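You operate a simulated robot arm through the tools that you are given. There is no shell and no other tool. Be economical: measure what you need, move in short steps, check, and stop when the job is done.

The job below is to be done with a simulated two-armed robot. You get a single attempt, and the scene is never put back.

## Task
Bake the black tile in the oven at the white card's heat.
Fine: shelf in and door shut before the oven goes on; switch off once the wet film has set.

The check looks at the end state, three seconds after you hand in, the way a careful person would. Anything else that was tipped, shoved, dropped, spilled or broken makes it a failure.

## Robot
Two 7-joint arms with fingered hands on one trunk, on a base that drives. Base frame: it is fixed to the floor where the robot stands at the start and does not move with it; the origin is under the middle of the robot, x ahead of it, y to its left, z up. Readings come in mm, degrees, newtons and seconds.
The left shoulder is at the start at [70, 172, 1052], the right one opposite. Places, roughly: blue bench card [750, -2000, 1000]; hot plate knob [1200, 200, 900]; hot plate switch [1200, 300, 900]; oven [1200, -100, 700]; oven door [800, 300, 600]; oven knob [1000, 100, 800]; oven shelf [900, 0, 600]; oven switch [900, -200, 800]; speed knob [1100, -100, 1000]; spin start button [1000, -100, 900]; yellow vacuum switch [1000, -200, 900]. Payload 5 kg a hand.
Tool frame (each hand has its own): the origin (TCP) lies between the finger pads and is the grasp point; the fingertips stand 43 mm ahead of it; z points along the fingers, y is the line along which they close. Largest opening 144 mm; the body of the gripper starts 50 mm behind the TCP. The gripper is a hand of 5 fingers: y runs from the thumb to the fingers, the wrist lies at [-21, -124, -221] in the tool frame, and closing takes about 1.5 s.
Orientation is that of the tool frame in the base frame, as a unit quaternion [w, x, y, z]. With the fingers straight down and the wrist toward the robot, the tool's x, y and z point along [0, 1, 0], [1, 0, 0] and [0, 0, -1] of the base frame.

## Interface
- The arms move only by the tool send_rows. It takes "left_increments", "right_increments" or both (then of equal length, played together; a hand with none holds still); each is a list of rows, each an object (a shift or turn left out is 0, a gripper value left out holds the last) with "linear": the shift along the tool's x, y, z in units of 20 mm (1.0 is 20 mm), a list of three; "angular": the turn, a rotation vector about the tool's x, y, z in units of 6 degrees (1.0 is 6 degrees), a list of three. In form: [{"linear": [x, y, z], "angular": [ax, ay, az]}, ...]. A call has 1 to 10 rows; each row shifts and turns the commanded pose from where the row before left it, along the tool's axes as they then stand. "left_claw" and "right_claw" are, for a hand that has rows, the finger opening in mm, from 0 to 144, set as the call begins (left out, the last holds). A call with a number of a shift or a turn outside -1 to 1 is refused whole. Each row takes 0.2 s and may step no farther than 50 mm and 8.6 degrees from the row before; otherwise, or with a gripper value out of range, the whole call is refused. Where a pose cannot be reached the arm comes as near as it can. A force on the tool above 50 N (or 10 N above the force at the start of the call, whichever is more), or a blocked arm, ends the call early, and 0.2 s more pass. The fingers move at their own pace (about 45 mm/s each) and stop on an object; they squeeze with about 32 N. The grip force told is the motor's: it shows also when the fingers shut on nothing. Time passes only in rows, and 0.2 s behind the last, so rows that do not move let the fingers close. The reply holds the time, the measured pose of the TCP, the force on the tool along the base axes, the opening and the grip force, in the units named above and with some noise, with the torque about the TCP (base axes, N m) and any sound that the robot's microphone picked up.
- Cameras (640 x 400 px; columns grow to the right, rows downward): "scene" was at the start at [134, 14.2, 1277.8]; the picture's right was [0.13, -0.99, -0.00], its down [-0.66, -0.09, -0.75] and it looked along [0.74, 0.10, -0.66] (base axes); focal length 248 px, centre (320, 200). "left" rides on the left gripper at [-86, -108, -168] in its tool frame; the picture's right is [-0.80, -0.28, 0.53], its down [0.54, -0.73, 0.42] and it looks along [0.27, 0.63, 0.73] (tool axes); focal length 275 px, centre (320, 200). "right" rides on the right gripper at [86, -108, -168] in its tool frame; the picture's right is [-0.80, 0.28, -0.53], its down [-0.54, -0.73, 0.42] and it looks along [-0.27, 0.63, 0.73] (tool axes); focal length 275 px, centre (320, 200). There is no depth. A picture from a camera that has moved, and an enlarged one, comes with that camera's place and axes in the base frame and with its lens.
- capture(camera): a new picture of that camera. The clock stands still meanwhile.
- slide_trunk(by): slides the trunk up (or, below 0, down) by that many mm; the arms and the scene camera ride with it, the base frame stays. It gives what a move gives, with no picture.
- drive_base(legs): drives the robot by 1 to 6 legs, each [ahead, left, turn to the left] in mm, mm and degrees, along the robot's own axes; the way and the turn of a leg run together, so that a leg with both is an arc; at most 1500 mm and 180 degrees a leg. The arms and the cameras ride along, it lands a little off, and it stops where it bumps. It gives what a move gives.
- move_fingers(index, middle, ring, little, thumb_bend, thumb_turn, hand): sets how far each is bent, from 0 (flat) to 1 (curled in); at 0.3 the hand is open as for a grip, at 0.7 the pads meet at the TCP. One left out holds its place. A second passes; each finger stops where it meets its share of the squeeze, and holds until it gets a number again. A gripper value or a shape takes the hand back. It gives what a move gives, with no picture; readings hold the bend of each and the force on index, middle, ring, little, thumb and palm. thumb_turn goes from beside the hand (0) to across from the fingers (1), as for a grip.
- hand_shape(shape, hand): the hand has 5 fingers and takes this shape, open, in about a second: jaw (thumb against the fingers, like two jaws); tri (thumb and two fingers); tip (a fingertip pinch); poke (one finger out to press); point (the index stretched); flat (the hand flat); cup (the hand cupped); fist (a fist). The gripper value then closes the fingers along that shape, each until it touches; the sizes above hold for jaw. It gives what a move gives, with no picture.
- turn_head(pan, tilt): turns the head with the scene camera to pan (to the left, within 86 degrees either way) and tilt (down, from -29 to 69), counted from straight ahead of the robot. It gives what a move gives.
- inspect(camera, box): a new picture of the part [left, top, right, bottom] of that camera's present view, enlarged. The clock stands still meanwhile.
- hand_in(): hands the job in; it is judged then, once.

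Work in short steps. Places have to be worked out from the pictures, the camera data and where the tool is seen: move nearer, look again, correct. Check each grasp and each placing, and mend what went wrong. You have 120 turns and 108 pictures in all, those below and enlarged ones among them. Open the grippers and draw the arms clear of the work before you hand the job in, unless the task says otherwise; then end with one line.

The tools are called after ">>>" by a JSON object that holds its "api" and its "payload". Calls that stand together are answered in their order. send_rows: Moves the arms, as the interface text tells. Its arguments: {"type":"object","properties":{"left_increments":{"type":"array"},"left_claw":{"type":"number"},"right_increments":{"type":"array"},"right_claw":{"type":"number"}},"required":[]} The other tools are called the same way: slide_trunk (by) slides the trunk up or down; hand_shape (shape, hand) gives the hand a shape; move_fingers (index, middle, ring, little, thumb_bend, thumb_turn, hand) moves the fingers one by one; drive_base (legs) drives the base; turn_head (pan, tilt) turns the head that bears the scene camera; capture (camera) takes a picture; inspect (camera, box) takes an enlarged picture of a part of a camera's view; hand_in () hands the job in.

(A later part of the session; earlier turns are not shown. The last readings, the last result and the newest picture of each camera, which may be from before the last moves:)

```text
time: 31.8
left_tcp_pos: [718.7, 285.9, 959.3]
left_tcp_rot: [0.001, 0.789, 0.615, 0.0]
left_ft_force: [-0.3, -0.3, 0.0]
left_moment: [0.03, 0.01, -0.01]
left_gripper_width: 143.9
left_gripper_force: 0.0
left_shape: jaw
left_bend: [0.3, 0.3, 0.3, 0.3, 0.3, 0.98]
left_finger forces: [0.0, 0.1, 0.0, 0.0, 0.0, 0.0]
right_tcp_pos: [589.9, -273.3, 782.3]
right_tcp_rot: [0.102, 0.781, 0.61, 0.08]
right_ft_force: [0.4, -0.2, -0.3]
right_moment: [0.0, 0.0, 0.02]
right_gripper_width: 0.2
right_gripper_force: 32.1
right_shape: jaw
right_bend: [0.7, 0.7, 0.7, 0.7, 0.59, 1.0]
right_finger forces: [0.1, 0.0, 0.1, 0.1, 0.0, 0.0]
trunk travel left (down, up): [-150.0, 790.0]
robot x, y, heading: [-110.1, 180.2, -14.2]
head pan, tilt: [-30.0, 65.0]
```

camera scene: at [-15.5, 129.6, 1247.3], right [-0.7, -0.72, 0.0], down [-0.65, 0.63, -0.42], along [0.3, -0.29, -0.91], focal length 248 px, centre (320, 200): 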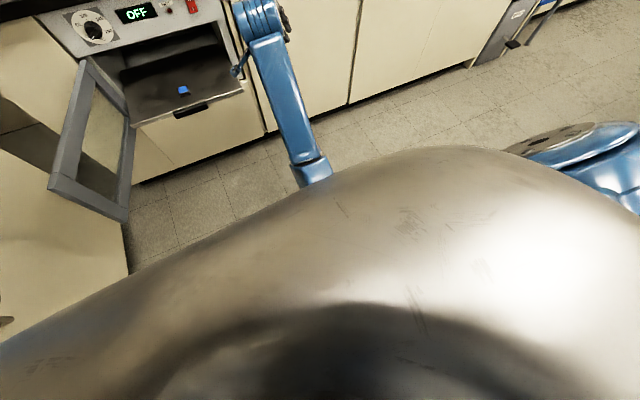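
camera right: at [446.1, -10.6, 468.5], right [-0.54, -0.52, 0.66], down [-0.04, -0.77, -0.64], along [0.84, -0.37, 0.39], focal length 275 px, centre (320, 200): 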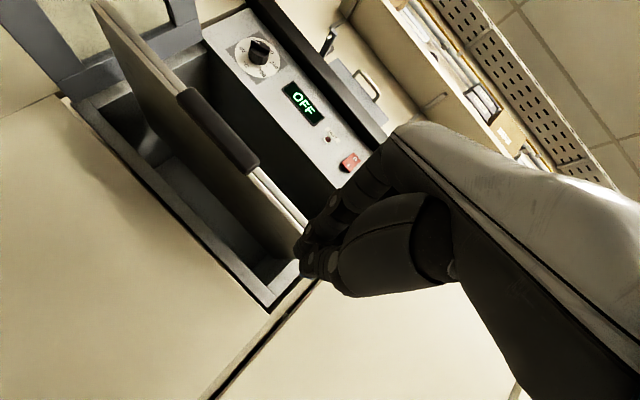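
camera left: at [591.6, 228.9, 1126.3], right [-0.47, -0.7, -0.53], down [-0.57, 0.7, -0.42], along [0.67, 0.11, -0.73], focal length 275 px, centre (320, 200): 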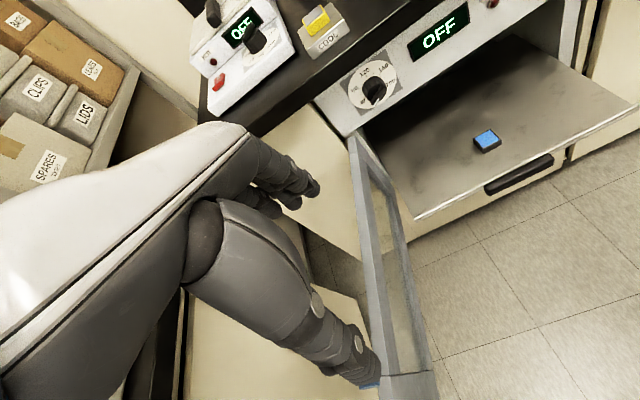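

Well-behaved now. I move left and down to in front of the handle.

>>> {"api": "send_rows", "payload": {"right_increments": [{"linear": [1, -0.1, 0.57]}, {"linear": [1, -0.1, 0.57]}, {"linear": [1, -0.1, 0.57]}, {"linear": [1, -0.1, 0.57]}, {"linear": [1, -0.1, 0.57]}, {"linear": [1, -0.1, 0.57]}, {"linear": [1, -0.1, 0.57]}, {"linear": [1, -0.1, 0.57]}]}}

>>> {"api": "send_rows", "payload": {"right_increments": [{"linear": [1, -0.1, 0.57]}, {"linear": [1, -0.1, 0.57]}, {"linear": [1, -0.1, 0.57]}, {"linear": [1, -0.1, 0.57]}, {"linear": [1, -0.1, 0.57]}, {"linear": [1, -0.1, 0.57]}, {"linear": [1, -0.1, 0.57]}]}}

>>> {"api": "turn_head", "payload": {"pan": 0, "tilt": 45}}

>>> {"api": "capture", "payload": {"camera": "right"}}

>>> {"api": "capture", "payload": {"camera": "scene"}}

```text
time: 33.8
left_tcp_pos: [718.0, 287.1, 959.8]
left_tcp_rot: [0.001, 0.788, 0.615, 0.001]
left_ft_force: [0.5, 0.9, -0.6]
left_moment: [0.02, -0.04, 0.01]
left_gripper_width: 143.9
left_gripper_force: 0.2
left_shape: jaw
left_bend: [0.3, 0.3, 0.3, 0.3, 0.3, 0.98]
left_finger forces: [0.0, 0.0, 0.0, 0.0, 0.0, 0.1]
right_tcp_pos: [650.0, -163.2, 727.9]
right_tcp_rot: [0.142, 0.784, 0.599, 0.079]
right_ft_force: [-0.5, 0.2, -0.7]
right_moment: [0.03, 0.01, -0.01]
right_gripper_width: 0.0
right_gripper_force: 31.9
right_shape: jaw
right_bend: [0.7, 0.7, 0.7, 0.7, 0.59, 1.0]
right_finger forces: [0.0, 0.0, 0.0, 0.1, 0.1, 0.0]
trunk travel left (down, up): [-150.0, 790.0]
robot x, y, heading: [-108.9, 179.7, -14.4]
head pan, tilt: [-30.0, 65.0]
stopped in row 8 (right hand): the arm was blocked; the commanded pose is now the measured one
```

```text
time: 35.5
left_tcp_pos: [717.6, 285.5, 960.1]
left_tcp_rot: [0.0, 0.789, 0.615, 0.001]
left_ft_force: [-0.1, 0.6, -0.2]
left_moment: [0.05, -0.01, -0.02]
left_gripper_width: 143.9
left_gripper_force: 0.1
left_shape: jaw
left_bend: [0.3, 0.3, 0.3, 0.3, 0.3, 0.98]
left_finger forces: [0.0, 0.1, 0.0, 0.0, 0.0, 0.0]
right_tcp_pos: [711.8, -141.2, 668.6]
right_tcp_rot: [0.208, 0.79, 0.575, 0.045]
right_ft_force: [-0.3, -0.6, 1.0]
right_moment: [-0.01, -0.02, 0.0]
right_gripper_width: 0.0
right_gripper_force: 31.5
right_shape: jaw
right_bend: [0.7, 0.7, 0.7, 0.7, 0.59, 1.0]
right_finger forces: [0.1, 0.1, 0.0, 0.0, 0.0, 0.0]
trunk travel left (down, up): [-150.0, 790.0]
robot x, y, heading: [-112.3, 182.8, -14.4]
head pan, tilt: [-30.0, 65.0]
stopped in row 7 (right hand): the arm was blocked; the commanded pose is now the measured one
```

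```text
time: 36.5
left_tcp_pos: [718.7, 285.6, 960.2]
left_tcp_rot: [0.001, 0.789, 0.615, 0.001]
left_ft_force: [0.2, -0.8, 0.5]
left_moment: [-0.02, -0.01, -0.01]
left_gripper_width: 143.8
left_gripper_force: 0.1
left_shape: jaw
left_bend: [0.3, 0.3, 0.3, 0.3, 0.3, 0.98]
left_finger forces: [0.1, 0.0, 0.0, 0.1, 0.0, 0.1]
right_tcp_pos: [712.3, -139.2, 669.0]
right_tcp_rot: [0.207, 0.79, 0.575, 0.046]
right_ft_force: [0.2, -0.7, 0.1]
right_moment: [-0.02, -0.02, -0.01]
right_gripper_width: 0.1
right_gripper_force: 32.2
right_shape: jaw
right_bend: [0.7, 0.7, 0.7, 0.7, 0.59, 1.0]
right_finger forces: [0.0, 0.0, 0.1, 0.1, 0.1, 0.0]
trunk travel left (down, up): [-150.0, 790.0]
robot x, y, heading: [-109.9, 178.7, -14.0]
head pan, tilt: [0.0, 45.0]
```

```text
80 pictures are left
camera right: at [592.2, 13.0, 764.5], right [-0.18, -0.66, 0.73], down [-0.69, -0.44, -0.57], along [0.7, -0.61, -0.38], focal length 275 px, centre (320, 200)
```

right: 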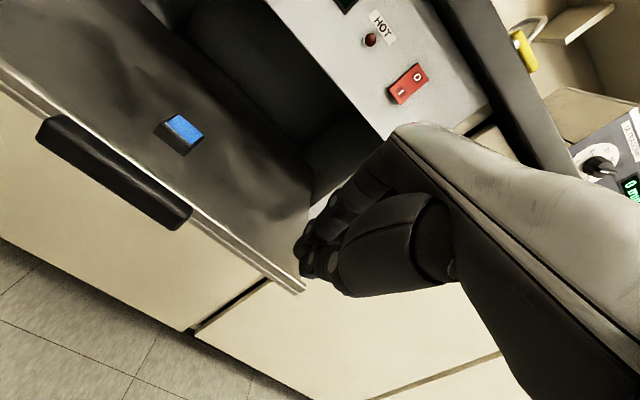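

```text
79 pictures are left
camera scene: at [19.9, 151.7, 1272.3], right [-0.25, -0.97, 0.0], down [-0.69, 0.17, -0.71], along [0.68, -0.17, -0.71], focal length 248 px, centre (320, 200)
```

scene: 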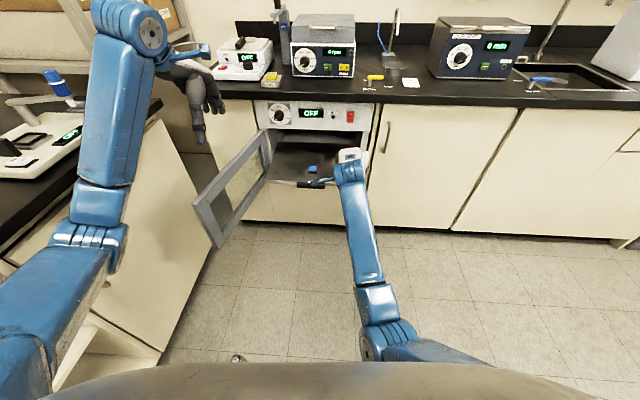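

The right elbow has drifted into an awkward posture. New plan: park the right hand up and right as at the start, and use the left arm (still in its good posture) for the shelf, with the base doing the sideways moving and the pushing.

>>> {"api": "send_rows", "payload": {"right_increments": [{"linear": [-0.79, 0.075, -0.92]}, {"linear": [-0.79, 0.075, -0.92]}, {"linear": [-0.79, 0.075, -0.92]}, {"linear": [-0.79, 0.075, -0.92]}, {"linear": [-0.79, 0.075, -0.92]}, {"linear": [-0.79, 0.075, -0.92]}, {"linear": [-0.79, 0.075, -0.92]}]}}

>>> {"api": "send_rows", "payload": {"right_increments": [{"linear": [-0.79, 0.075, -0.92]}, {"linear": [-0.79, 0.075, -0.92]}, {"linear": [-0.79, 0.075, -0.92]}, {"linear": [-0.79, 0.075, -0.92]}, {"linear": [-0.79, 0.075, -0.92]}, {"linear": [-0.79, 0.075, -0.92]}, {"linear": [-0.79, 0.075, -0.92]}]}}

>>> {"api": "capture", "payload": {"camera": "scene"}}

```text
time: 38.1
left_tcp_pos: [716.7, 286.6, 961.0]
left_tcp_rot: [0.001, 0.789, 0.615, 0.001]
left_ft_force: [-0.9, 0.2, -0.1]
left_moment: [0.0, -0.03, -0.01]
left_gripper_width: 144.2
left_gripper_force: 0.0
left_shape: jaw
left_bend: [0.3, 0.3, 0.3, 0.3, 0.3, 0.98]
left_finger forces: [0.0, 0.0, 0.1, 0.0, 0.1, 0.1]
right_tcp_pos: [643.4, -206.5, 808.7]
right_tcp_rot: [0.207, 0.789, 0.576, 0.047]
right_ft_force: [0.4, 0.6, 0.5]
right_moment: [0.0, -0.02, 0.0]
right_gripper_width: 0.0
right_gripper_force: 32.4
right_shape: jaw
right_bend: [0.7, 0.7, 0.7, 0.7, 0.59, 1.0]
right_finger forces: [0.0, 0.1, 0.0, 0.1, 0.0, 0.0]
trunk travel left (down, up): [-150.0, 790.0]
robot x, y, heading: [-106.6, 181.5, -14.2]
head pan, tilt: [0.0, 45.0]
```

```text
time: 39.7
left_tcp_pos: [718.6, 286.8, 960.7]
left_tcp_rot: [0.0, 0.788, 0.615, 0.001]
left_ft_force: [0.6, -0.4, 0.8]
left_moment: [-0.01, -0.03, 0.0]
left_gripper_width: 143.9
left_gripper_force: 0.1
left_shape: jaw
left_bend: [0.3, 0.3, 0.3, 0.3, 0.3, 0.98]
left_finger forces: [0.1, 0.0, 0.0, 0.0, 0.0, 0.1]
right_tcp_pos: [576.4, -277.9, 946.6]
right_tcp_rot: [0.207, 0.789, 0.576, 0.047]
right_ft_force: [-1.0, 0.4, -0.4]
right_moment: [-0.02, -0.02, -0.02]
right_gripper_width: 0.0
right_gripper_force: 32.2
right_shape: jaw
right_bend: [0.7, 0.7, 0.7, 0.7, 0.59, 1.0]
right_finger forces: [0.0, 0.0, 0.0, 0.0, 0.0, 0.0]
trunk travel left (down, up): [-150.0, 790.0]
robot x, y, heading: [-110.7, 182.0, -14.1]
head pan, tilt: [0.0, 45.0]
```

```text
78 pictures are left
camera scene: at [19.7, 151.6, 1272.3], right [-0.25, -0.97, 0.0], down [-0.69, 0.17, -0.71], along [0.69, -0.17, -0.71], focal length 248 px, centre (320, 200)
```

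scene: 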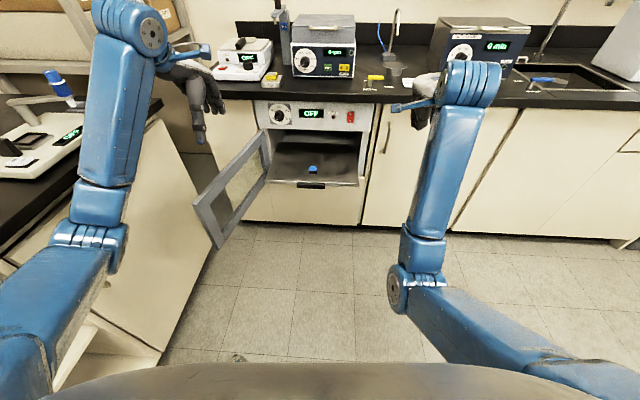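

The right arm is parked. Now I drive 270 mm right so the left hand sits in front of the shelf handle.

>>> {"api": "drive_base", "payload": {"legs": [[0, -270, 0]]}}

>>> {"api": "send_rows", "payload": {"left_increments": [{"linear": [0, 0, 1]}, {"linear": [0, 0, 1]}, {"linear": [0, 0, 1]}, {"linear": [0, 0, 1]}, {"linear": [0, 0, 1]}, {"linear": [0, 0, 1]}, {"linear": [0, 0, 1]}, {"linear": [0, 0, 1]}, {"linear": [0, 0, 1]}, {"linear": [0, 0, 1]}], "left_claw": 0}}

>>> {"api": "capture", "payload": {"camera": "left"}}

>>> {"api": "capture", "payload": {"camera": "scene"}}

```text
time: 41.6
left_tcp_pos: [652.0, 25.2, 959.2]
left_tcp_rot: [0.001, 0.789, 0.615, 0.001]
left_ft_force: [0.2, -1.0, -0.7]
left_moment: [0.06, 0.01, 0.0]
left_gripper_width: 143.9
left_gripper_force: 0.0
left_shape: jaw
left_bend: [0.3, 0.3, 0.3, 0.3, 0.3, 0.98]
left_finger forces: [0.0, 0.0, 0.0, 0.0, 0.1, 0.1]
right_tcp_pos: [511.1, -540.1, 946.4]
right_tcp_rot: [0.205, 0.789, 0.577, 0.047]
right_ft_force: [-0.9, -0.1, 0.4]
right_moment: [0.06, -0.05, 0.04]
right_gripper_width: 0.0
right_gripper_force: 31.8
right_shape: jaw
right_bend: [0.7, 0.7, 0.7, 0.7, 0.59, 1.0]
right_finger forces: [0.0, 0.1, 0.0, 0.1, 0.1, 0.0]
trunk travel left (down, up): [-150.0, 790.0]
robot x, y, heading: [-173.1, -81.5, -14.2]
head pan, tilt: [0.0, 45.0]
```

```text
time: 43.8
left_tcp_pos: [652.9, 25.0, 759.2]
left_tcp_rot: [0.001, 0.789, 0.614, 0.0]
left_ft_force: [0.0, -0.5, -0.2]
left_moment: [0.0, -0.02, 0.03]
left_gripper_width: 0.1
left_gripper_force: 31.5
left_shape: jaw
left_bend: [0.7, 0.7, 0.7, 0.7, 0.59, 1.0]
left_finger forces: [0.1, 0.0, 0.0, 0.1, 0.1, 0.0]
right_tcp_pos: [510.6, -539.3, 947.5]
right_tcp_rot: [0.206, 0.79, 0.576, 0.047]
right_ft_force: [-0.8, 0.1, -0.5]
right_moment: [-0.01, 0.0, 0.02]
right_gripper_width: 0.0
right_gripper_force: 32.0
right_shape: jaw
right_bend: [0.7, 0.7, 0.7, 0.7, 0.59, 1.0]
right_finger forces: [0.1, 0.1, 0.1, 0.0, 0.0, 0.0]
trunk travel left (down, up): [-150.0, 790.0]
robot x, y, heading: [-172.6, -84.9, -14.1]
head pan, tilt: [0.0, 45.0]
```

```text
77 pictures are left
camera left: at [525.5, -32.5, 926.3], right [-0.47, -0.7, -0.53], down [-0.57, 0.7, -0.42], along [0.67, 0.1, -0.73], focal length 275 px, centre (320, 200)
```

left: 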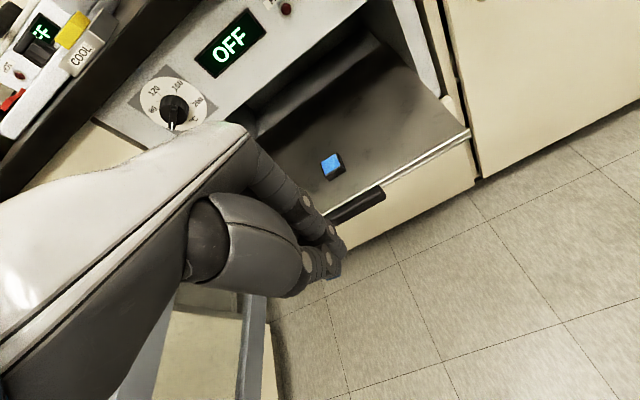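

```text
76 pictures are left
camera scene: at [-45.9, -109.7, 1272.4], right [-0.25, -0.97, 0.0], down [-0.69, 0.17, -0.71], along [0.69, -0.17, -0.71], focal length 248 px, centre (320, 200)
```

scene: 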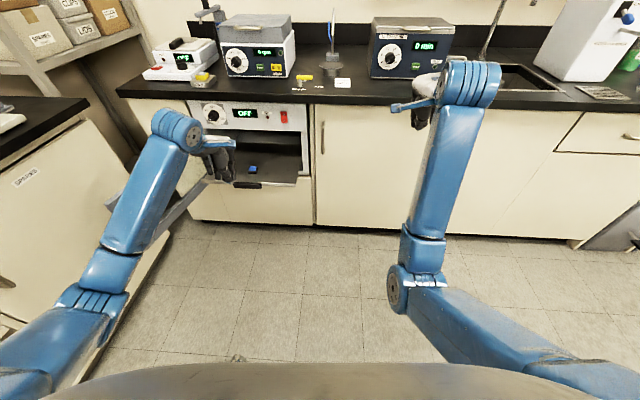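

The hand lines up with the handle (L about 37). I lower it to z≈599 and creep forward.

>>> {"api": "send_rows", "payload": {"left_increments": [{"linear": [0, 0, 1]}, {"linear": [0, 0, 1]}, {"linear": [0, 0, 1]}, {"linear": [0, 0, 1]}, {"linear": [0, 0, 1]}, {"linear": [0, 0, 1]}, {"linear": [0, 0, 1]}, {"linear": [0, 0, 1]}]}}

>>> {"api": "send_rows", "payload": {"left_increments": [{"linear": [0, 1, 0]}, {"linear": [0, 1, 0]}, {"linear": [0, 1, 0]}, {"linear": [0, 0.75, 0]}]}}

>>> {"api": "capture", "payload": {"camera": "left"}}

>>> {"api": "inspect", "payload": {"camera": "scene", "box": [130, 90, 330, 250]}}

```text
time: 45.6
left_tcp_pos: [653.2, 25.4, 599.6]
left_tcp_rot: [0.001, 0.789, 0.614, 0.0]
left_ft_force: [-0.2, 0.5, -0.3]
left_moment: [-0.02, 0.02, -0.01]
left_gripper_width: 0.1
left_gripper_force: 32.1
left_shape: jaw
left_bend: [0.7, 0.7, 0.7, 0.7, 0.59, 1.0]
left_finger forces: [0.0, 0.0, 0.0, 0.0, 0.0, 0.0]
right_tcp_pos: [510.5, -539.2, 947.4]
right_tcp_rot: [0.206, 0.79, 0.576, 0.047]
right_ft_force: [0.6, -0.4, 0.0]
right_moment: [-0.01, -0.01, -0.03]
right_gripper_width: 0.3
right_gripper_force: 31.7
right_shape: jaw
right_bend: [0.7, 0.7, 0.7, 0.7, 0.59, 1.0]
right_finger forces: [0.0, 0.1, 0.1, 0.0, 0.1, 0.0]
trunk travel left (down, up): [-150.0, 790.0]
robot x, y, heading: [-172.0, -81.7, -14.2]
head pan, tilt: [0.0, 45.0]
```

```text
time: 46.6
left_tcp_pos: [726.0, 7.2, 600.1]
left_tcp_rot: [0.001, 0.788, 0.615, 0.001]
left_ft_force: [-0.4, -0.2, -0.2]
left_moment: [-0.03, 0.0, -0.01]
left_gripper_width: 0.1
left_gripper_force: 32.3
left_shape: jaw
left_bend: [0.7, 0.7, 0.7, 0.7, 0.59, 1.0]
left_finger forces: [0.1, 0.0, 0.0, 0.0, 0.0, 0.1]
right_tcp_pos: [510.4, -539.0, 948.1]
right_tcp_rot: [0.206, 0.789, 0.577, 0.048]
right_ft_force: [0.1, 0.4, -0.7]
right_moment: [0.02, -0.01, 0.02]
right_gripper_width: 0.0
right_gripper_force: 31.8
right_shape: jaw
right_bend: [0.7, 0.7, 0.7, 0.7, 0.59, 1.0]
right_finger forces: [0.0, 0.0, 0.0, 0.0, 0.1, 0.0]
trunk travel left (down, up): [-150.0, 790.0]
robot x, y, heading: [-174.1, -80.2, -14.2]
head pan, tilt: [0.0, 45.0]
```

```text
75 pictures are left
camera left: at [599.2, -51.4, 766.9], right [-0.47, -0.7, -0.53], down [-0.57, 0.7, -0.42], along [0.67, 0.11, -0.73], focal length 275 px, centre (320, 200)
```

left: 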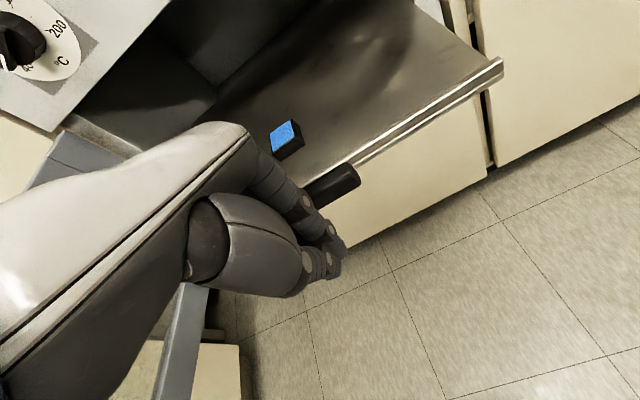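

```text
2.50 times, centred on (230, 170) of scene
camera zoom: at [-46.0, -109.9, 1272.3], right [-0.25, -0.97, 0.0], down [-0.69, 0.17, -0.71], along [0.69, -0.17, -0.71], focal length 620 px, centre (545, 275)
```

zoom: 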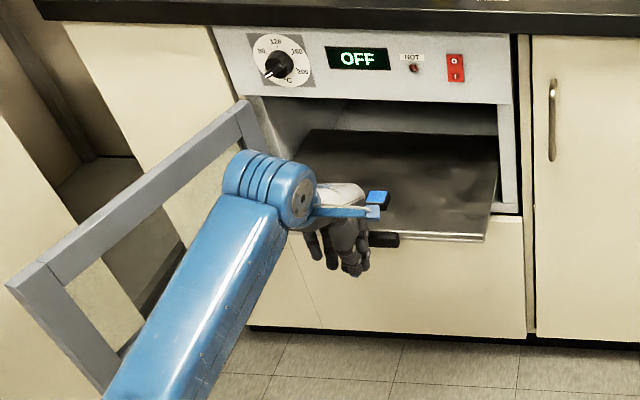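

The fingers are just short of the handle. I push forward slowly.

>>> {"api": "send_rows", "payload": {"left_increments": [{"linear": [0, 0.5, 0]}, {"linear": [0, 0.5, 0]}, {"linear": [0, 0.5, 0]}, {"linear": [0, 0.5, 0]}, {"linear": [0, 0.5, 0]}, {"linear": [0, 0.5, 0]}]}}

>>> {"api": "capture", "payload": {"camera": "left"}}

```text
time: 48.0
left_tcp_pos: [783.9, -8.0, 600.1]
left_tcp_rot: [0.002, 0.789, 0.615, 0.001]
left_ft_force: [-1.5, 0.3, 1.1]
left_moment: [0.0, 0.01, -0.03]
left_gripper_width: 0.0
left_gripper_force: 31.6
left_shape: jaw
left_bend: [0.7, 0.7, 0.7, 0.7, 0.59, 1.0]
left_finger forces: [0.1, 1.2, 0.1, 0.1, 0.0, 0.1]
right_tcp_pos: [510.6, -541.2, 946.7]
right_tcp_rot: [0.206, 0.789, 0.577, 0.048]
right_ft_force: [0.9, 0.6, 0.2]
right_moment: [0.02, 0.01, 0.0]
right_gripper_width: 0.2
right_gripper_force: 31.9
right_shape: jaw
right_bend: [0.7, 0.7, 0.7, 0.7, 0.59, 1.0]
right_finger forces: [0.0, 0.0, 0.0, 0.0, 0.1, 0.1]
trunk travel left (down, up): [-150.0, 790.0]
robot x, y, heading: [-169.8, -81.4, -14.3]
head pan, tilt: [0.0, 45.0]
```

```text
73 pictures are left
camera left: at [657.2, -66.0, 767.0], right [-0.47, -0.7, -0.53], down [-0.57, 0.7, -0.42], along [0.67, 0.11, -0.73], focal length 275 px, centre (320, 200)
```

left: 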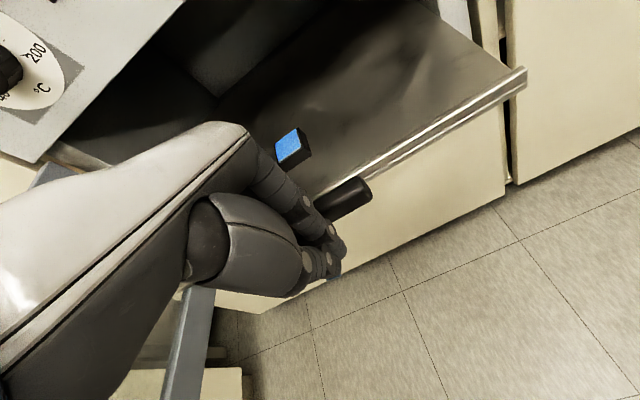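

Contact made (middle finger 1.2 N). I push by driving the base ahead 50 mm.

>>> {"api": "drive_base", "payload": {"legs": [[50, 0, 0]]}}

>>> {"api": "capture", "payload": {"camera": "left"}}

```text
time: 48.9
left_tcp_pos: [833.2, -19.9, 597.9]
left_tcp_rot: [-0.001, 0.788, 0.615, 0.0]
left_ft_force: [0.5, 0.0, -0.8]
left_moment: [0.04, 0.07, -0.01]
left_gripper_width: 0.0
left_gripper_force: 32.1
left_shape: jaw
left_bend: [0.7, 0.7, 0.7, 0.7, 0.59, 1.0]
left_finger forces: [0.0, 0.0, 0.0, 0.1, 0.0, 0.0]
right_tcp_pos: [559.7, -551.7, 945.8]
right_tcp_rot: [0.205, 0.789, 0.577, 0.047]
right_ft_force: [1.1, -0.3, -0.6]
right_moment: [0.01, 0.03, -0.02]
right_gripper_width: 0.0
right_gripper_force: 32.1
right_shape: jaw
right_bend: [0.7, 0.7, 0.7, 0.7, 0.59, 1.0]
right_finger forces: [0.0, 0.0, 0.0, 0.0, 0.0, 0.0]
trunk travel left (down, up): [-150.0, 790.0]
robot x, y, heading: [-119.2, -95.6, -14.1]
head pan, tilt: [0.0, 45.0]
```

```text
72 pictures are left
camera left: at [706.9, -78.4, 765.0], right [-0.47, -0.7, -0.53], down [-0.57, 0.7, -0.42], along [0.67, 0.11, -0.73], focal length 275 px, centre (320, 200)
```

left: 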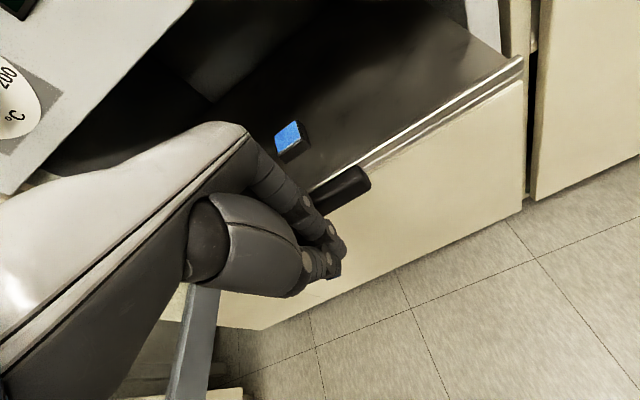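

The shelf slides in nicely. Another 50 mm.

>>> {"api": "drive_base", "payload": {"legs": [[50, 0, 0]]}}

>>> {"api": "capture", "payload": {"camera": "left"}}

>>> {"api": "inspect", "payload": {"camera": "scene", "box": [110, 80, 350, 250]}}

```text
time: 49.8
left_tcp_pos: [881.1, -32.2, 598.2]
left_tcp_rot: [-0.001, 0.789, 0.615, 0.0]
left_ft_force: [0.1, -0.5, -1.1]
left_moment: [0.02, 0.07, -0.02]
left_gripper_width: 0.1
left_gripper_force: 31.8
left_shape: jaw
left_bend: [0.7, 0.7, 0.7, 0.7, 0.59, 1.0]
left_finger forces: [0.1, 0.0, 0.0, 0.1, 0.0, 0.0]
right_tcp_pos: [609.9, -564.7, 945.9]
right_tcp_rot: [0.205, 0.789, 0.577, 0.045]
right_ft_force: [0.6, -0.6, -1.2]
right_moment: [0.07, 0.03, 0.0]
right_gripper_width: 0.0
right_gripper_force: 31.9
right_shape: jaw
right_bend: [0.7, 0.7, 0.7, 0.7, 0.59, 1.0]
right_finger forces: [0.0, 0.0, 0.1, 0.0, 0.1, 0.0]
trunk travel left (down, up): [-150.0, 790.0]
robot x, y, heading: [-78.8, -104.2, -14.2]
head pan, tilt: [0.0, 45.0]
```

```text
71 pictures are left
camera left: at [754.8, -90.2, 764.6], right [-0.47, -0.7, -0.53], down [-0.57, 0.7, -0.42], along [0.67, 0.11, -0.73], focal length 275 px, centre (320, 200)
```

left: 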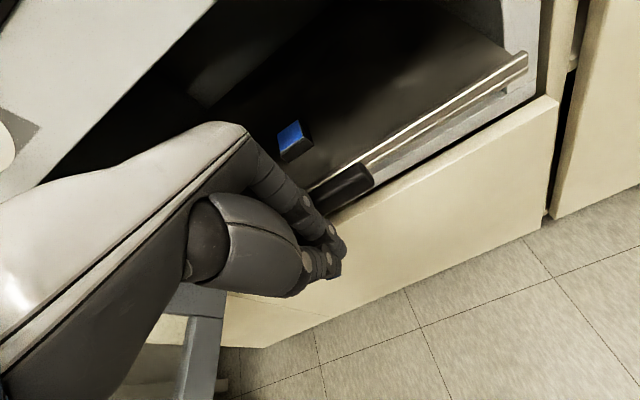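

```text
2.35 times, centred on (230, 165) of scene
camera zoom: at [52.7, -134.7, 1272.1], right [-0.24, -0.97, 0.0], down [-0.69, 0.17, -0.71], along [0.68, -0.17, -0.71], focal length 583 px, centre (532, 282)
```

zoom: 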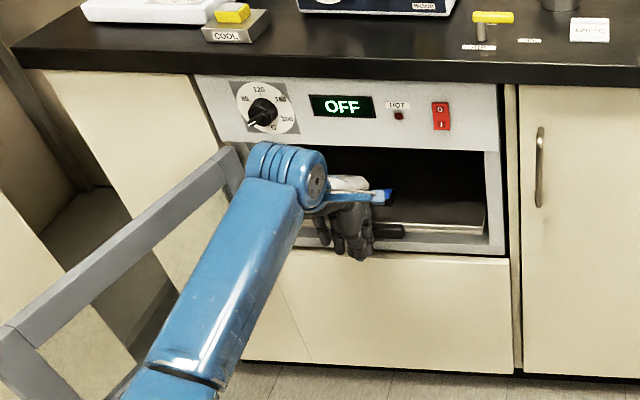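

About 70 mm remain. I tilt the fingers 21° forward so the knuckles stay clear of the panel, then drive on.

>>> {"api": "send_rows", "payload": {"left_increments": [{"angular": [-0.7, 0, 0]}, {"angular": [-0.7, 0, 0]}, {"angular": [-0.7, 0, 0]}, {"angular": [-0.7, 0, 0]}, {"angular": [-0.7, 0, 0]}]}}

>>> {"api": "drive_base", "payload": {"legs": [[30, 0, 0]]}}

>>> {"api": "capture", "payload": {"camera": "left"}}

>>> {"api": "inspect", "payload": {"camera": "scene", "box": [110, 80, 350, 250]}}

```text
time: 51.0
left_tcp_pos: [880.3, -31.9, 598.9]
left_tcp_rot: [0.145, 0.775, 0.605, 0.112]
left_ft_force: [-0.4, -0.9, 0.5]
left_moment: [0.02, 0.03, -0.01]
left_gripper_width: 0.2
left_gripper_force: 32.0
left_shape: jaw
left_bend: [0.7, 0.7, 0.7, 0.7, 0.59, 1.0]
left_finger forces: [0.0, 0.0, 0.0, 0.0, 0.0, 0.0]
right_tcp_pos: [608.5, -563.7, 947.8]
right_tcp_rot: [0.205, 0.789, 0.577, 0.046]
right_ft_force: [0.6, 0.5, 0.8]
right_moment: [0.02, 0.02, -0.02]
right_gripper_width: 0.0
right_gripper_force: 32.4
right_shape: jaw
right_bend: [0.7, 0.7, 0.7, 0.7, 0.59, 1.0]
right_finger forces: [0.0, 0.1, 0.1, 0.1, 0.0, 0.1]
trunk travel left (down, up): [-150.0, 790.0]
robot x, y, heading: [-75.7, -105.8, -14.3]
head pan, tilt: [0.0, 45.0]
```

```text
time: 51.9
left_tcp_pos: [909.8, -40.2, 597.3]
left_tcp_rot: [0.142, 0.775, 0.605, 0.112]
left_ft_force: [0.3, -0.4, 0.0]
left_moment: [-0.01, -0.01, 0.0]
left_gripper_width: 0.1
left_gripper_force: 32.0
left_shape: jaw
left_bend: [0.7, 0.7, 0.7, 0.7, 0.59, 1.0]
left_finger forces: [0.0, 0.1, 0.0, 0.0, 0.0, 0.1]
right_tcp_pos: [638.3, -570.7, 945.5]
right_tcp_rot: [0.205, 0.79, 0.577, 0.046]
right_ft_force: [0.1, 0.2, -1.0]
right_moment: [0.02, 0.08, 0.0]
right_gripper_width: 0.0
right_gripper_force: 32.4
right_shape: jaw
right_bend: [0.7, 0.7, 0.7, 0.7, 0.59, 1.0]
right_finger forces: [0.1, 0.0, 0.1, 0.0, 0.1, 0.0]
trunk travel left (down, up): [-150.0, 790.0]
robot x, y, heading: [-47.1, -110.2, -13.9]
head pan, tilt: [0.0, 45.0]
```

```text
69 pictures are left
camera left: at [732.1, -84.4, 714.8], right [-0.27, -0.75, -0.6], down [-0.38, 0.65, -0.65], along [0.89, 0.05, -0.46], focal length 275 px, centre (320, 200)
```

left: 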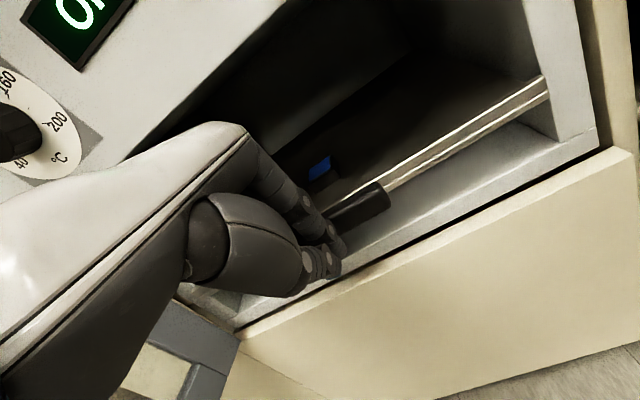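

```text
2.35 times, centred on (230, 165) of scene
camera zoom: at [81.0, -141.9, 1272.2], right [-0.24, -0.97, 0.0], down [-0.69, 0.17, -0.71], along [0.68, -0.17, -0.71], focal length 583 px, centre (532, 282)
```

zoom: 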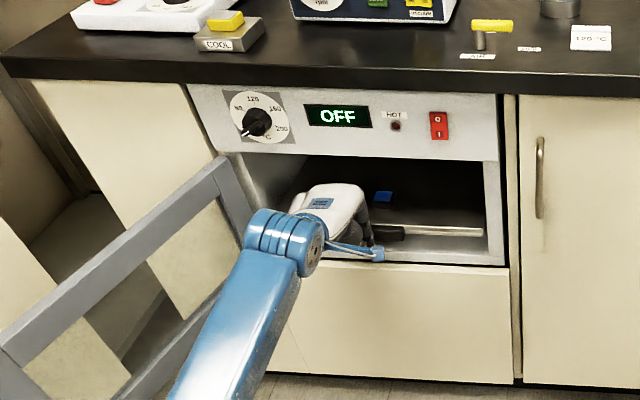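

Still free. Another 30 mm.

>>> {"api": "drive_base", "payload": {"legs": [[30, 0, 0]]}}

>>> {"api": "capture", "payload": {"camera": "left"}}

>>> {"api": "inspect", "payload": {"camera": "scene", "box": [110, 80, 350, 250]}}

```text
time: 52.7
left_tcp_pos: [937.8, -45.2, 597.6]
left_tcp_rot: [0.142, 0.776, 0.605, 0.111]
left_ft_force: [0.2, -0.2, -1.4]
left_moment: [0.01, -0.02, 0.01]
left_gripper_width: 0.0
left_gripper_force: 31.8
left_shape: jaw
left_bend: [0.7, 0.7, 0.7, 0.7, 0.59, 1.0]
left_finger forces: [0.0, 0.1, 0.0, 0.0, 0.0, 0.1]
right_tcp_pos: [666.0, -578.9, 946.2]
right_tcp_rot: [0.205, 0.79, 0.577, 0.046]
right_ft_force: [0.0, -0.6, -1.3]
right_moment: [-0.03, 0.06, -0.01]
right_gripper_width: 0.1
right_gripper_force: 32.2
right_shape: jaw
right_bend: [0.7, 0.7, 0.7, 0.7, 0.59, 1.0]
right_finger forces: [0.0, 0.0, 0.1, 0.2, 0.1, 0.0]
trunk travel left (down, up): [-150.0, 790.0]
robot x, y, heading: [-18.8, -120.0, -14.4]
head pan, tilt: [0.0, 45.0]
```

```text
67 pictures are left
camera left: at [760.7, -91.5, 714.7], right [-0.27, -0.75, -0.6], down [-0.38, 0.65, -0.65], along [0.89, 0.05, -0.46], focal length 275 px, centre (320, 200)
```

left: 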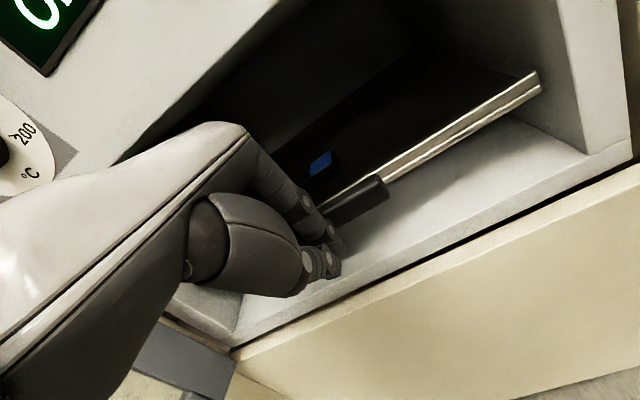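

```text
2.35 times, centred on (230, 165) of scene
camera zoom: at [109.5, -149.2, 1272.2], right [-0.24, -0.97, 0.0], down [-0.69, 0.17, -0.71], along [0.68, -0.17, -0.71], focal length 583 px, centre (532, 282)
```

zoom: 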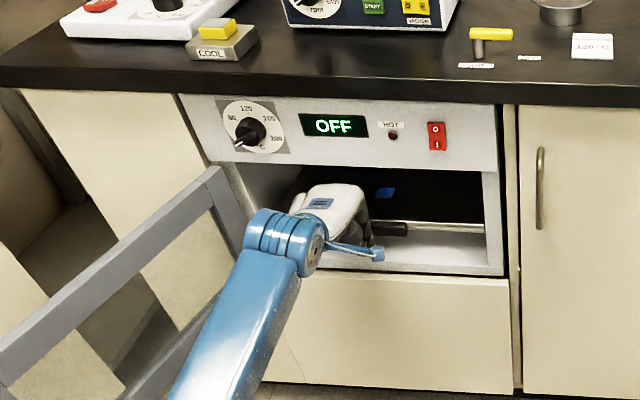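

The shelf is inside the frame now. I push on with the arm in small steps to find the end stop.

>>> {"api": "send_rows", "payload": {"left_increments": [{"linear": [0, 0.45, 0.17]}, {"linear": [0, 0.45, 0.17]}, {"linear": [0, 0.45, 0.17]}, {"linear": [0, 0.45, 0.17]}]}}

>>> {"api": "capture", "payload": {"camera": "left"}}

```text
time: 53.7
left_tcp_pos: [966.8, -52.0, 599.6]
left_tcp_rot: [0.143, 0.775, 0.606, 0.11]
left_ft_force: [-38.8, 6.5, 17.1]
left_moment: [0.19, 0.28, 0.21]
left_gripper_width: 0.1
left_gripper_force: 31.7
left_shape: jaw
left_bend: [0.7, 0.7, 0.7, 0.7, 0.59, 1.0]
left_finger forces: [0.0, 27.1, 0.0, 0.1, 0.1, 0.1]
right_tcp_pos: [663.2, -575.7, 949.6]
right_tcp_rot: [0.206, 0.788, 0.578, 0.048]
right_ft_force: [0.1, 0.1, -0.3]
right_moment: [-0.03, 0.03, -0.02]
right_gripper_width: 0.0
right_gripper_force: 31.5
right_shape: jaw
right_bend: [0.7, 0.7, 0.7, 0.7, 0.59, 1.0]
right_finger forces: [0.0, 0.0, 0.1, 0.0, 0.1, 0.1]
trunk travel left (down, up): [-150.0, 790.0]
robot x, y, heading: [-23.4, -117.5, -14.2]
head pan, tilt: [0.0, 45.0]
stopped in row 4 (left hand): the force on the tool passed its limit at 56 N (the readings are from after the stop); the commanded pose is now the measured one
```

```text
65 pictures are left
camera left: at [789.5, -98.0, 717.5], right [-0.27, -0.76, -0.6], down [-0.38, 0.65, -0.65], along [0.89, 0.05, -0.46], focal length 275 px, centre (320, 200)
```

left: 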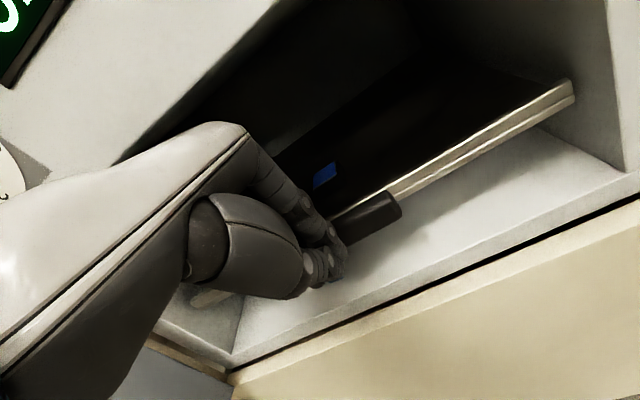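

56 N on the handle: the shelf is at its end stop. I back the hand straight out.

>>> {"api": "send_rows", "payload": {"left_increments": [{"linear": [0, -0.45, -0.17]}, {"linear": [0, -0.93, -0.36]}, {"linear": [0, -0.93, -0.36]}, {"linear": [0, -0.93, -0.36]}]}}

>>> {"api": "drive_base", "payload": {"legs": [[-220, 0, 0]]}}

>>> {"api": "capture", "payload": {"camera": "scene"}}

>>> {"api": "capture", "payload": {"camera": "left"}}

```text
time: 54.7
left_tcp_pos: [901.8, -35.7, 597.7]
left_tcp_rot: [0.142, 0.775, 0.606, 0.11]
left_ft_force: [0.1, -0.4, 0.4]
left_moment: [-0.03, 0.01, 0.03]
left_gripper_width: 0.0
left_gripper_force: 31.6
left_shape: jaw
left_bend: [0.7, 0.7, 0.7, 0.7, 0.59, 1.0]
left_finger forces: [0.1, 0.1, 0.0, 0.1, 0.0, 0.1]
right_tcp_pos: [665.5, -575.6, 946.0]
right_tcp_rot: [0.206, 0.789, 0.577, 0.046]
right_ft_force: [0.0, 0.5, -0.7]
right_moment: [0.0, -0.01, -0.02]
right_gripper_width: 0.1
right_gripper_force: 32.2
right_shape: jaw
right_bend: [0.7, 0.7, 0.7, 0.7, 0.59, 1.0]
right_finger forces: [0.0, 0.1, 0.1, 0.0, 0.0, 0.0]
trunk travel left (down, up): [-150.0, 790.0]
robot x, y, heading: [-21.2, -120.4, -14.2]
head pan, tilt: [0.0, 45.0]
```

```text
time: 56.4
left_tcp_pos: [688.3, 17.1, 596.4]
left_tcp_rot: [0.142, 0.775, 0.606, 0.11]
left_ft_force: [-0.8, -0.3, 0.5]
left_moment: [-0.01, 0.03, -0.01]
left_gripper_width: 0.0
left_gripper_force: 31.7
left_shape: jaw
left_bend: [0.7, 0.7, 0.7, 0.7, 0.59, 1.0]
left_finger forces: [0.1, 0.0, 0.0, 0.0, 0.0, 0.1]
right_tcp_pos: [451.6, -522.0, 948.2]
right_tcp_rot: [0.207, 0.788, 0.577, 0.047]
right_ft_force: [-0.7, -0.1, -0.3]
right_moment: [0.0, -0.04, 0.02]
right_gripper_width: 0.0
right_gripper_force: 32.1
right_shape: jaw
right_bend: [0.7, 0.7, 0.7, 0.7, 0.59, 1.0]
right_finger forces: [0.0, 0.0, 0.0, 0.0, 0.1, 0.0]
trunk travel left (down, up): [-150.0, 790.0]
robot x, y, heading: [-236.5, -67.6, -13.7]
head pan, tilt: [0.0, 45.0]
```

```text
64 pictures are left
camera scene: at [-107.5, -94.5, 1272.5], right [-0.24, -0.97, 0.0], down [-0.69, 0.17, -0.71], along [0.69, -0.17, -0.71], focal length 248 px, centre (320, 200)
```

scene: 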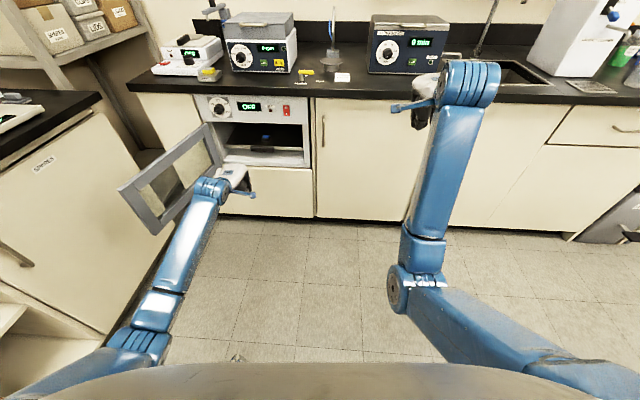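

```text
63 pictures are left
camera left: at [512.0, -28.2, 715.4], right [-0.27, -0.75, -0.6], down [-0.38, 0.65, -0.65], along [0.88, 0.06, -0.46], focal length 275 px, centre (320, 200)
```

left: 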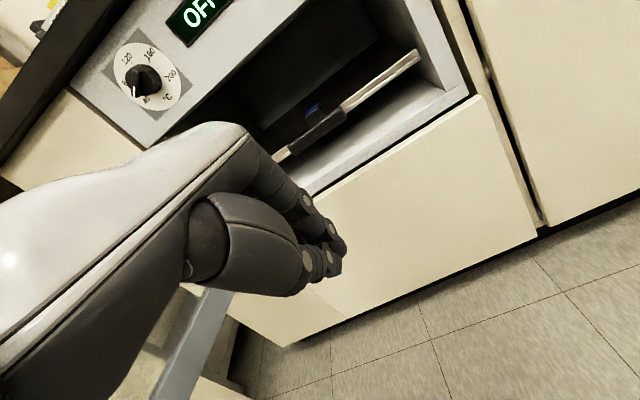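

The shelf is fully in. For the door I raise the left hand above the door top (about z 729), level it, then drive left so it can drop down outside the door.

>>> {"api": "send_rows", "payload": {"left_increments": [{"linear": [0, 0.36, -0.93]}, {"linear": [0, 0.36, -0.93]}, {"linear": [0, 0.36, -0.93]}, {"linear": [0, 0.36, -0.93]}, {"linear": [0, 0.36, -0.93]}, {"linear": [0, 0.36, -0.93]}, {"linear": [0, 0.36, -0.93]}, {"linear": [0, 0.36, -0.93]}, {"linear": [0, 0.36, -0.93]}, {"linear": [0, 0.36, -0.93]}]}}

>>> {"api": "send_rows", "payload": {"left_increments": [{"linear": [0, 0.36, -0.93]}, {"linear": [0, 0.36, -0.93]}, {"angular": [0.7, 0, 0]}, {"angular": [0.7, 0, 0]}, {"angular": [0.7, 0, 0]}, {"angular": [0.7, 0, 0]}, {"angular": [0.7, 0, 0]}]}}

>>> {"api": "drive_base", "payload": {"legs": [[-40, 320, 0]]}}

>>> {"api": "capture", "payload": {"camera": "scene"}}

>>> {"api": "capture", "payload": {"camera": "left"}}

```text
time: 58.6
left_tcp_pos: [690.2, 16.5, 795.4]
left_tcp_rot: [0.14, 0.775, 0.607, 0.11]
left_ft_force: [-0.4, -0.5, 0.3]
left_moment: [0.04, -0.03, 0.0]
left_gripper_width: 0.0
left_gripper_force: 32.3
left_shape: jaw
left_bend: [0.7, 0.7, 0.7, 0.7, 0.59, 1.0]
left_finger forces: [0.0, 0.1, 0.1, 0.0, 0.0, 0.1]
right_tcp_pos: [452.7, -523.7, 946.8]
right_tcp_rot: [0.205, 0.788, 0.578, 0.047]
right_ft_force: [-0.8, -0.1, -0.5]
right_moment: [0.02, 0.01, 0.01]
right_gripper_width: 0.1
right_gripper_force: 31.7
right_shape: jaw
right_bend: [0.7, 0.7, 0.7, 0.7, 0.59, 1.0]
right_finger forces: [0.0, 0.1, 0.0, 0.0, 0.0, 0.1]
trunk travel left (down, up): [-150.0, 790.0]
robot x, y, heading: [-235.8, -67.9, -13.9]
head pan, tilt: [0.0, 45.0]
```

```text
time: 60.2
left_tcp_pos: [691.4, 16.1, 835.7]
left_tcp_rot: [-0.002, 0.788, 0.615, -0.002]
left_ft_force: [0.2, 0.0, -1.0]
left_moment: [-0.02, -0.02, 0.03]
left_gripper_width: 0.0
left_gripper_force: 32.4
left_shape: jaw
left_bend: [0.7, 0.7, 0.7, 0.7, 0.59, 1.0]
left_finger forces: [0.1, 0.0, 0.1, 0.1, 0.0, 0.1]
right_tcp_pos: [451.6, -522.3, 946.7]
right_tcp_rot: [0.205, 0.788, 0.579, 0.047]
right_ft_force: [-0.3, -0.6, 0.7]
right_moment: [-0.03, 0.01, -0.01]
right_gripper_width: 0.0
right_gripper_force: 31.4
right_shape: jaw
right_bend: [0.7, 0.7, 0.7, 0.7, 0.59, 1.0]
right_finger forces: [0.1, 0.0, 0.0, 0.1, 0.0, 0.1]
trunk travel left (down, up): [-150.0, 790.0]
robot x, y, heading: [-232.2, -65.7, -13.8]
head pan, tilt: [0.0, 45.0]
```

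```text
time: 62.3
left_tcp_pos: [730.2, 339.5, 837.0]
left_tcp_rot: [-0.003, 0.788, 0.616, -0.003]
left_ft_force: [-0.9, 0.5, -0.5]
left_moment: [-0.03, 0.01, 0.03]
left_gripper_width: 0.0
left_gripper_force: 31.6
left_shape: jaw
left_bend: [0.7, 0.7, 0.7, 0.7, 0.59, 1.0]
left_finger forces: [0.0, 0.0, 0.0, 0.0, 0.0, 0.0]
right_tcp_pos: [491.0, -202.2, 946.8]
right_tcp_rot: [0.205, 0.788, 0.579, 0.047]
right_ft_force: [-0.1, 0.4, 0.3]
right_moment: [-0.04, -0.02, -0.02]
right_gripper_width: 0.1
right_gripper_force: 32.3
right_shape: jaw
right_bend: [0.7, 0.7, 0.7, 0.7, 0.59, 1.0]
right_finger forces: [0.0, 0.0, 0.1, 0.0, 0.0, 0.0]
trunk travel left (down, up): [-150.0, 790.0]
robot x, y, heading: [-196.6, 256.7, -14.0]
head pan, tilt: [0.0, 45.0]
```

```text
62 pictures are left
camera scene: at [-67.9, 226.3, 1272.4], right [-0.24, -0.97, 0.0], down [-0.69, 0.17, -0.71], along [0.69, -0.17, -0.71], focal length 248 px, centre (320, 200)
```

scene: 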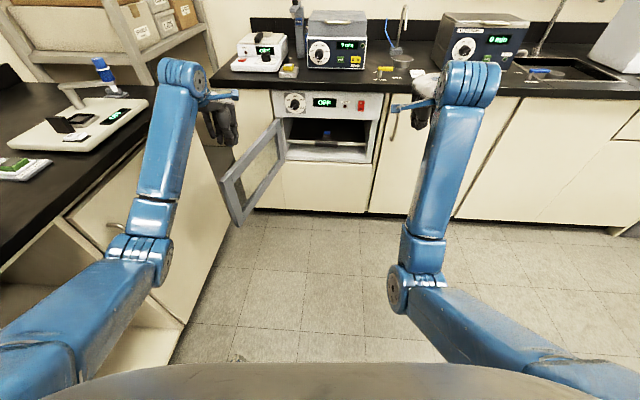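

```text
61 pictures are left
camera left: at [605.0, 280.2, 1003.8], right [-0.47, -0.71, -0.53], down [-0.58, 0.7, -0.42], along [0.67, 0.11, -0.74], focal length 275 px, centre (320, 200)
```

left: 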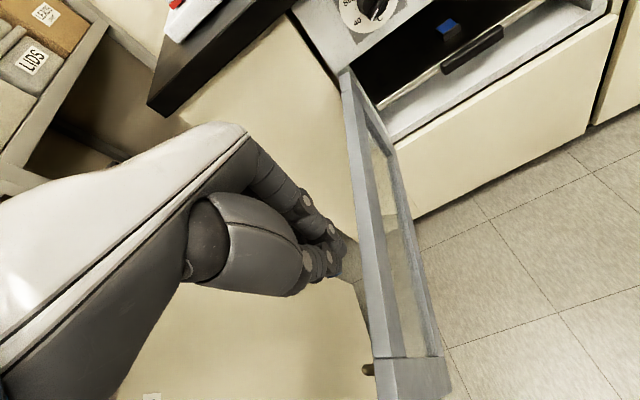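

The hand is right above the door line (L about 357). I move 100 mm left and then lower beside the door's outer face.

>>> {"api": "send_rows", "payload": {"left_increments": [{"linear": [1, 0, 0]}, {"linear": [1, 0, 0]}, {"linear": [1, 0, 0]}, {"linear": [1, 0, 0]}, {"linear": [1, 0, 0]}, {"linear": [0, 0, 1]}, {"linear": [0, 0, 1]}]}}

>>> {"api": "capture", "payload": {"camera": "left"}}

>>> {"api": "inspect", "payload": {"camera": "scene", "box": [110, 50, 310, 250]}}

```text
time: 63.9
left_tcp_pos: [753.7, 436.8, 794.7]
left_tcp_rot: [-0.001, 0.788, 0.616, -0.002]
left_ft_force: [0.8, 1.0, -0.2]
left_moment: [0.03, -0.02, 0.01]
left_gripper_width: 0.0
left_gripper_force: 32.9
left_shape: jaw
left_bend: [0.7, 0.7, 0.7, 0.7, 0.59, 1.0]
left_finger forces: [0.1, 0.0, 0.0, 0.0, 0.1, 0.0]
right_tcp_pos: [491.4, -201.0, 946.0]
right_tcp_rot: [0.205, 0.788, 0.579, 0.047]
right_ft_force: [0.5, -0.7, 0.1]
right_moment: [0.02, 0.0, -0.04]
right_gripper_width: 0.1
right_gripper_force: 32.5
right_shape: jaw
right_bend: [0.7, 0.7, 0.7, 0.7, 0.59, 1.0]
right_finger forces: [0.1, 0.0, 0.0, 0.1, 0.0, 0.0]
trunk travel left (down, up): [-150.0, 790.0]
robot x, y, heading: [-197.0, 254.1, -14.0]
head pan, tilt: [0.0, 45.0]
```

```text
60 pictures are left
camera left: at [629.0, 377.7, 963.1], right [-0.47, -0.7, -0.53], down [-0.58, 0.7, -0.42], along [0.67, 0.11, -0.74], focal length 275 px, centre (320, 200)
```

left: 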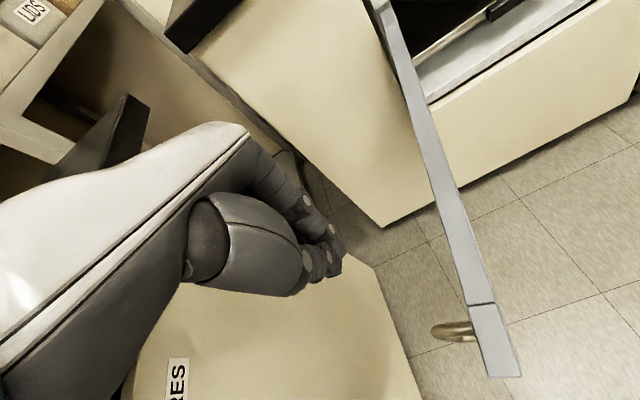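

```text
2.00 times, centred on (210, 150) of scene
camera zoom: at [-67.8, 225.8, 1272.4], right [-0.24, -0.97, 0.0], down [-0.69, 0.17, -0.71], along [0.69, -0.17, -0.71], focal length 496 px, centre (540, 300)
```

zoom: 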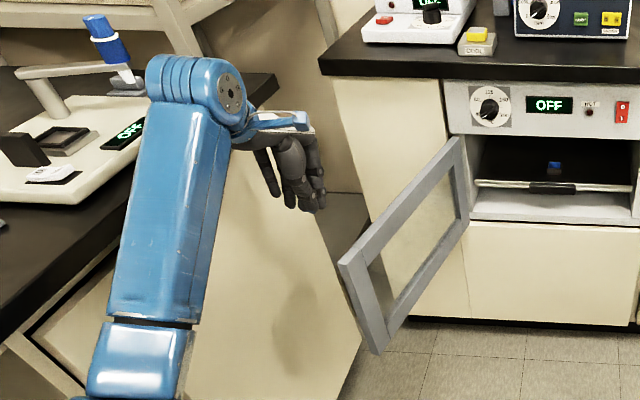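

Clearance to the left bench (front at L≈560) is about 60 mm. I lower another 100 mm beside the door.

>>> {"api": "send_rows", "payload": {"left_increments": [{"linear": [0, 0, 1]}, {"linear": [0, 0, 1]}, {"linear": [0, 0, 1]}, {"linear": [0, 0, 1]}, {"linear": [0, 0, 1]}]}}

>>> {"api": "capture", "payload": {"camera": "left"}}

>>> {"api": "inspect", "payload": {"camera": "scene", "box": [50, 50, 370, 250]}}

```text
time: 65.1
left_tcp_pos: [754.2, 435.3, 696.4]
left_tcp_rot: [-0.002, 0.788, 0.616, -0.003]
left_ft_force: [-0.3, 0.4, -0.2]
left_moment: [0.04, 0.02, 0.02]
left_gripper_width: 0.0
left_gripper_force: 31.9
left_shape: jaw
left_bend: [0.7, 0.7, 0.7, 0.7, 0.59, 1.0]
left_finger forces: [0.1, 0.0, 0.1, 0.1, 0.0, 0.0]
right_tcp_pos: [490.5, -202.4, 946.5]
right_tcp_rot: [0.206, 0.788, 0.578, 0.047]
right_ft_force: [0.6, -0.1, -0.5]
right_moment: [0.0, 0.05, 0.01]
right_gripper_width: 0.1
right_gripper_force: 31.8
right_shape: jaw
right_bend: [0.7, 0.7, 0.7, 0.7, 0.59, 1.0]
right_finger forces: [0.1, 0.0, 0.0, 0.0, 0.0, 0.0]
trunk travel left (down, up): [-150.0, 790.0]
robot x, y, heading: [-193.7, 252.2, -13.9]
head pan, tilt: [0.0, 45.0]
```

```text
58 pictures are left
camera left: at [628.8, 377.3, 863.3], right [-0.47, -0.7, -0.53], down [-0.58, 0.7, -0.42], along [0.67, 0.11, -0.74], focal length 275 px, centre (320, 200)
```

left: 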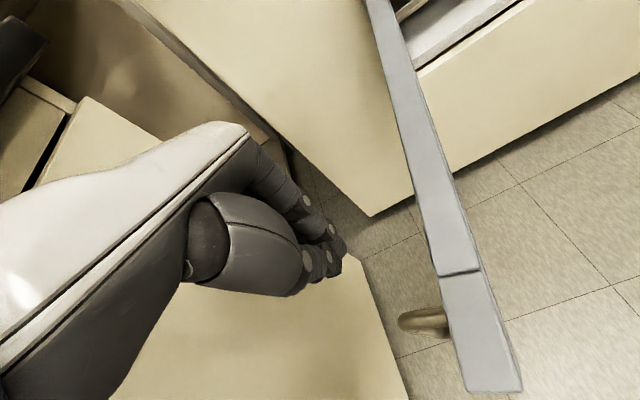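

```text
2.00 times, centred on (210, 150) of scene
camera zoom: at [-67.6, 225.7, 1272.3], right [-0.24, -0.97, 0.0], down [-0.69, 0.17, -0.71], along [0.69, -0.17, -0.71], focal length 496 px, centre (540, 300)
```

zoom: 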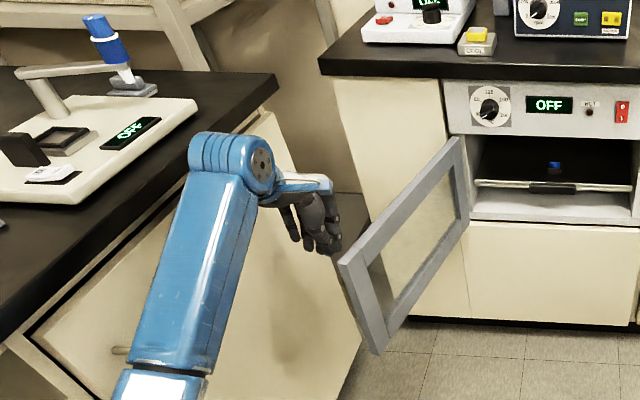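

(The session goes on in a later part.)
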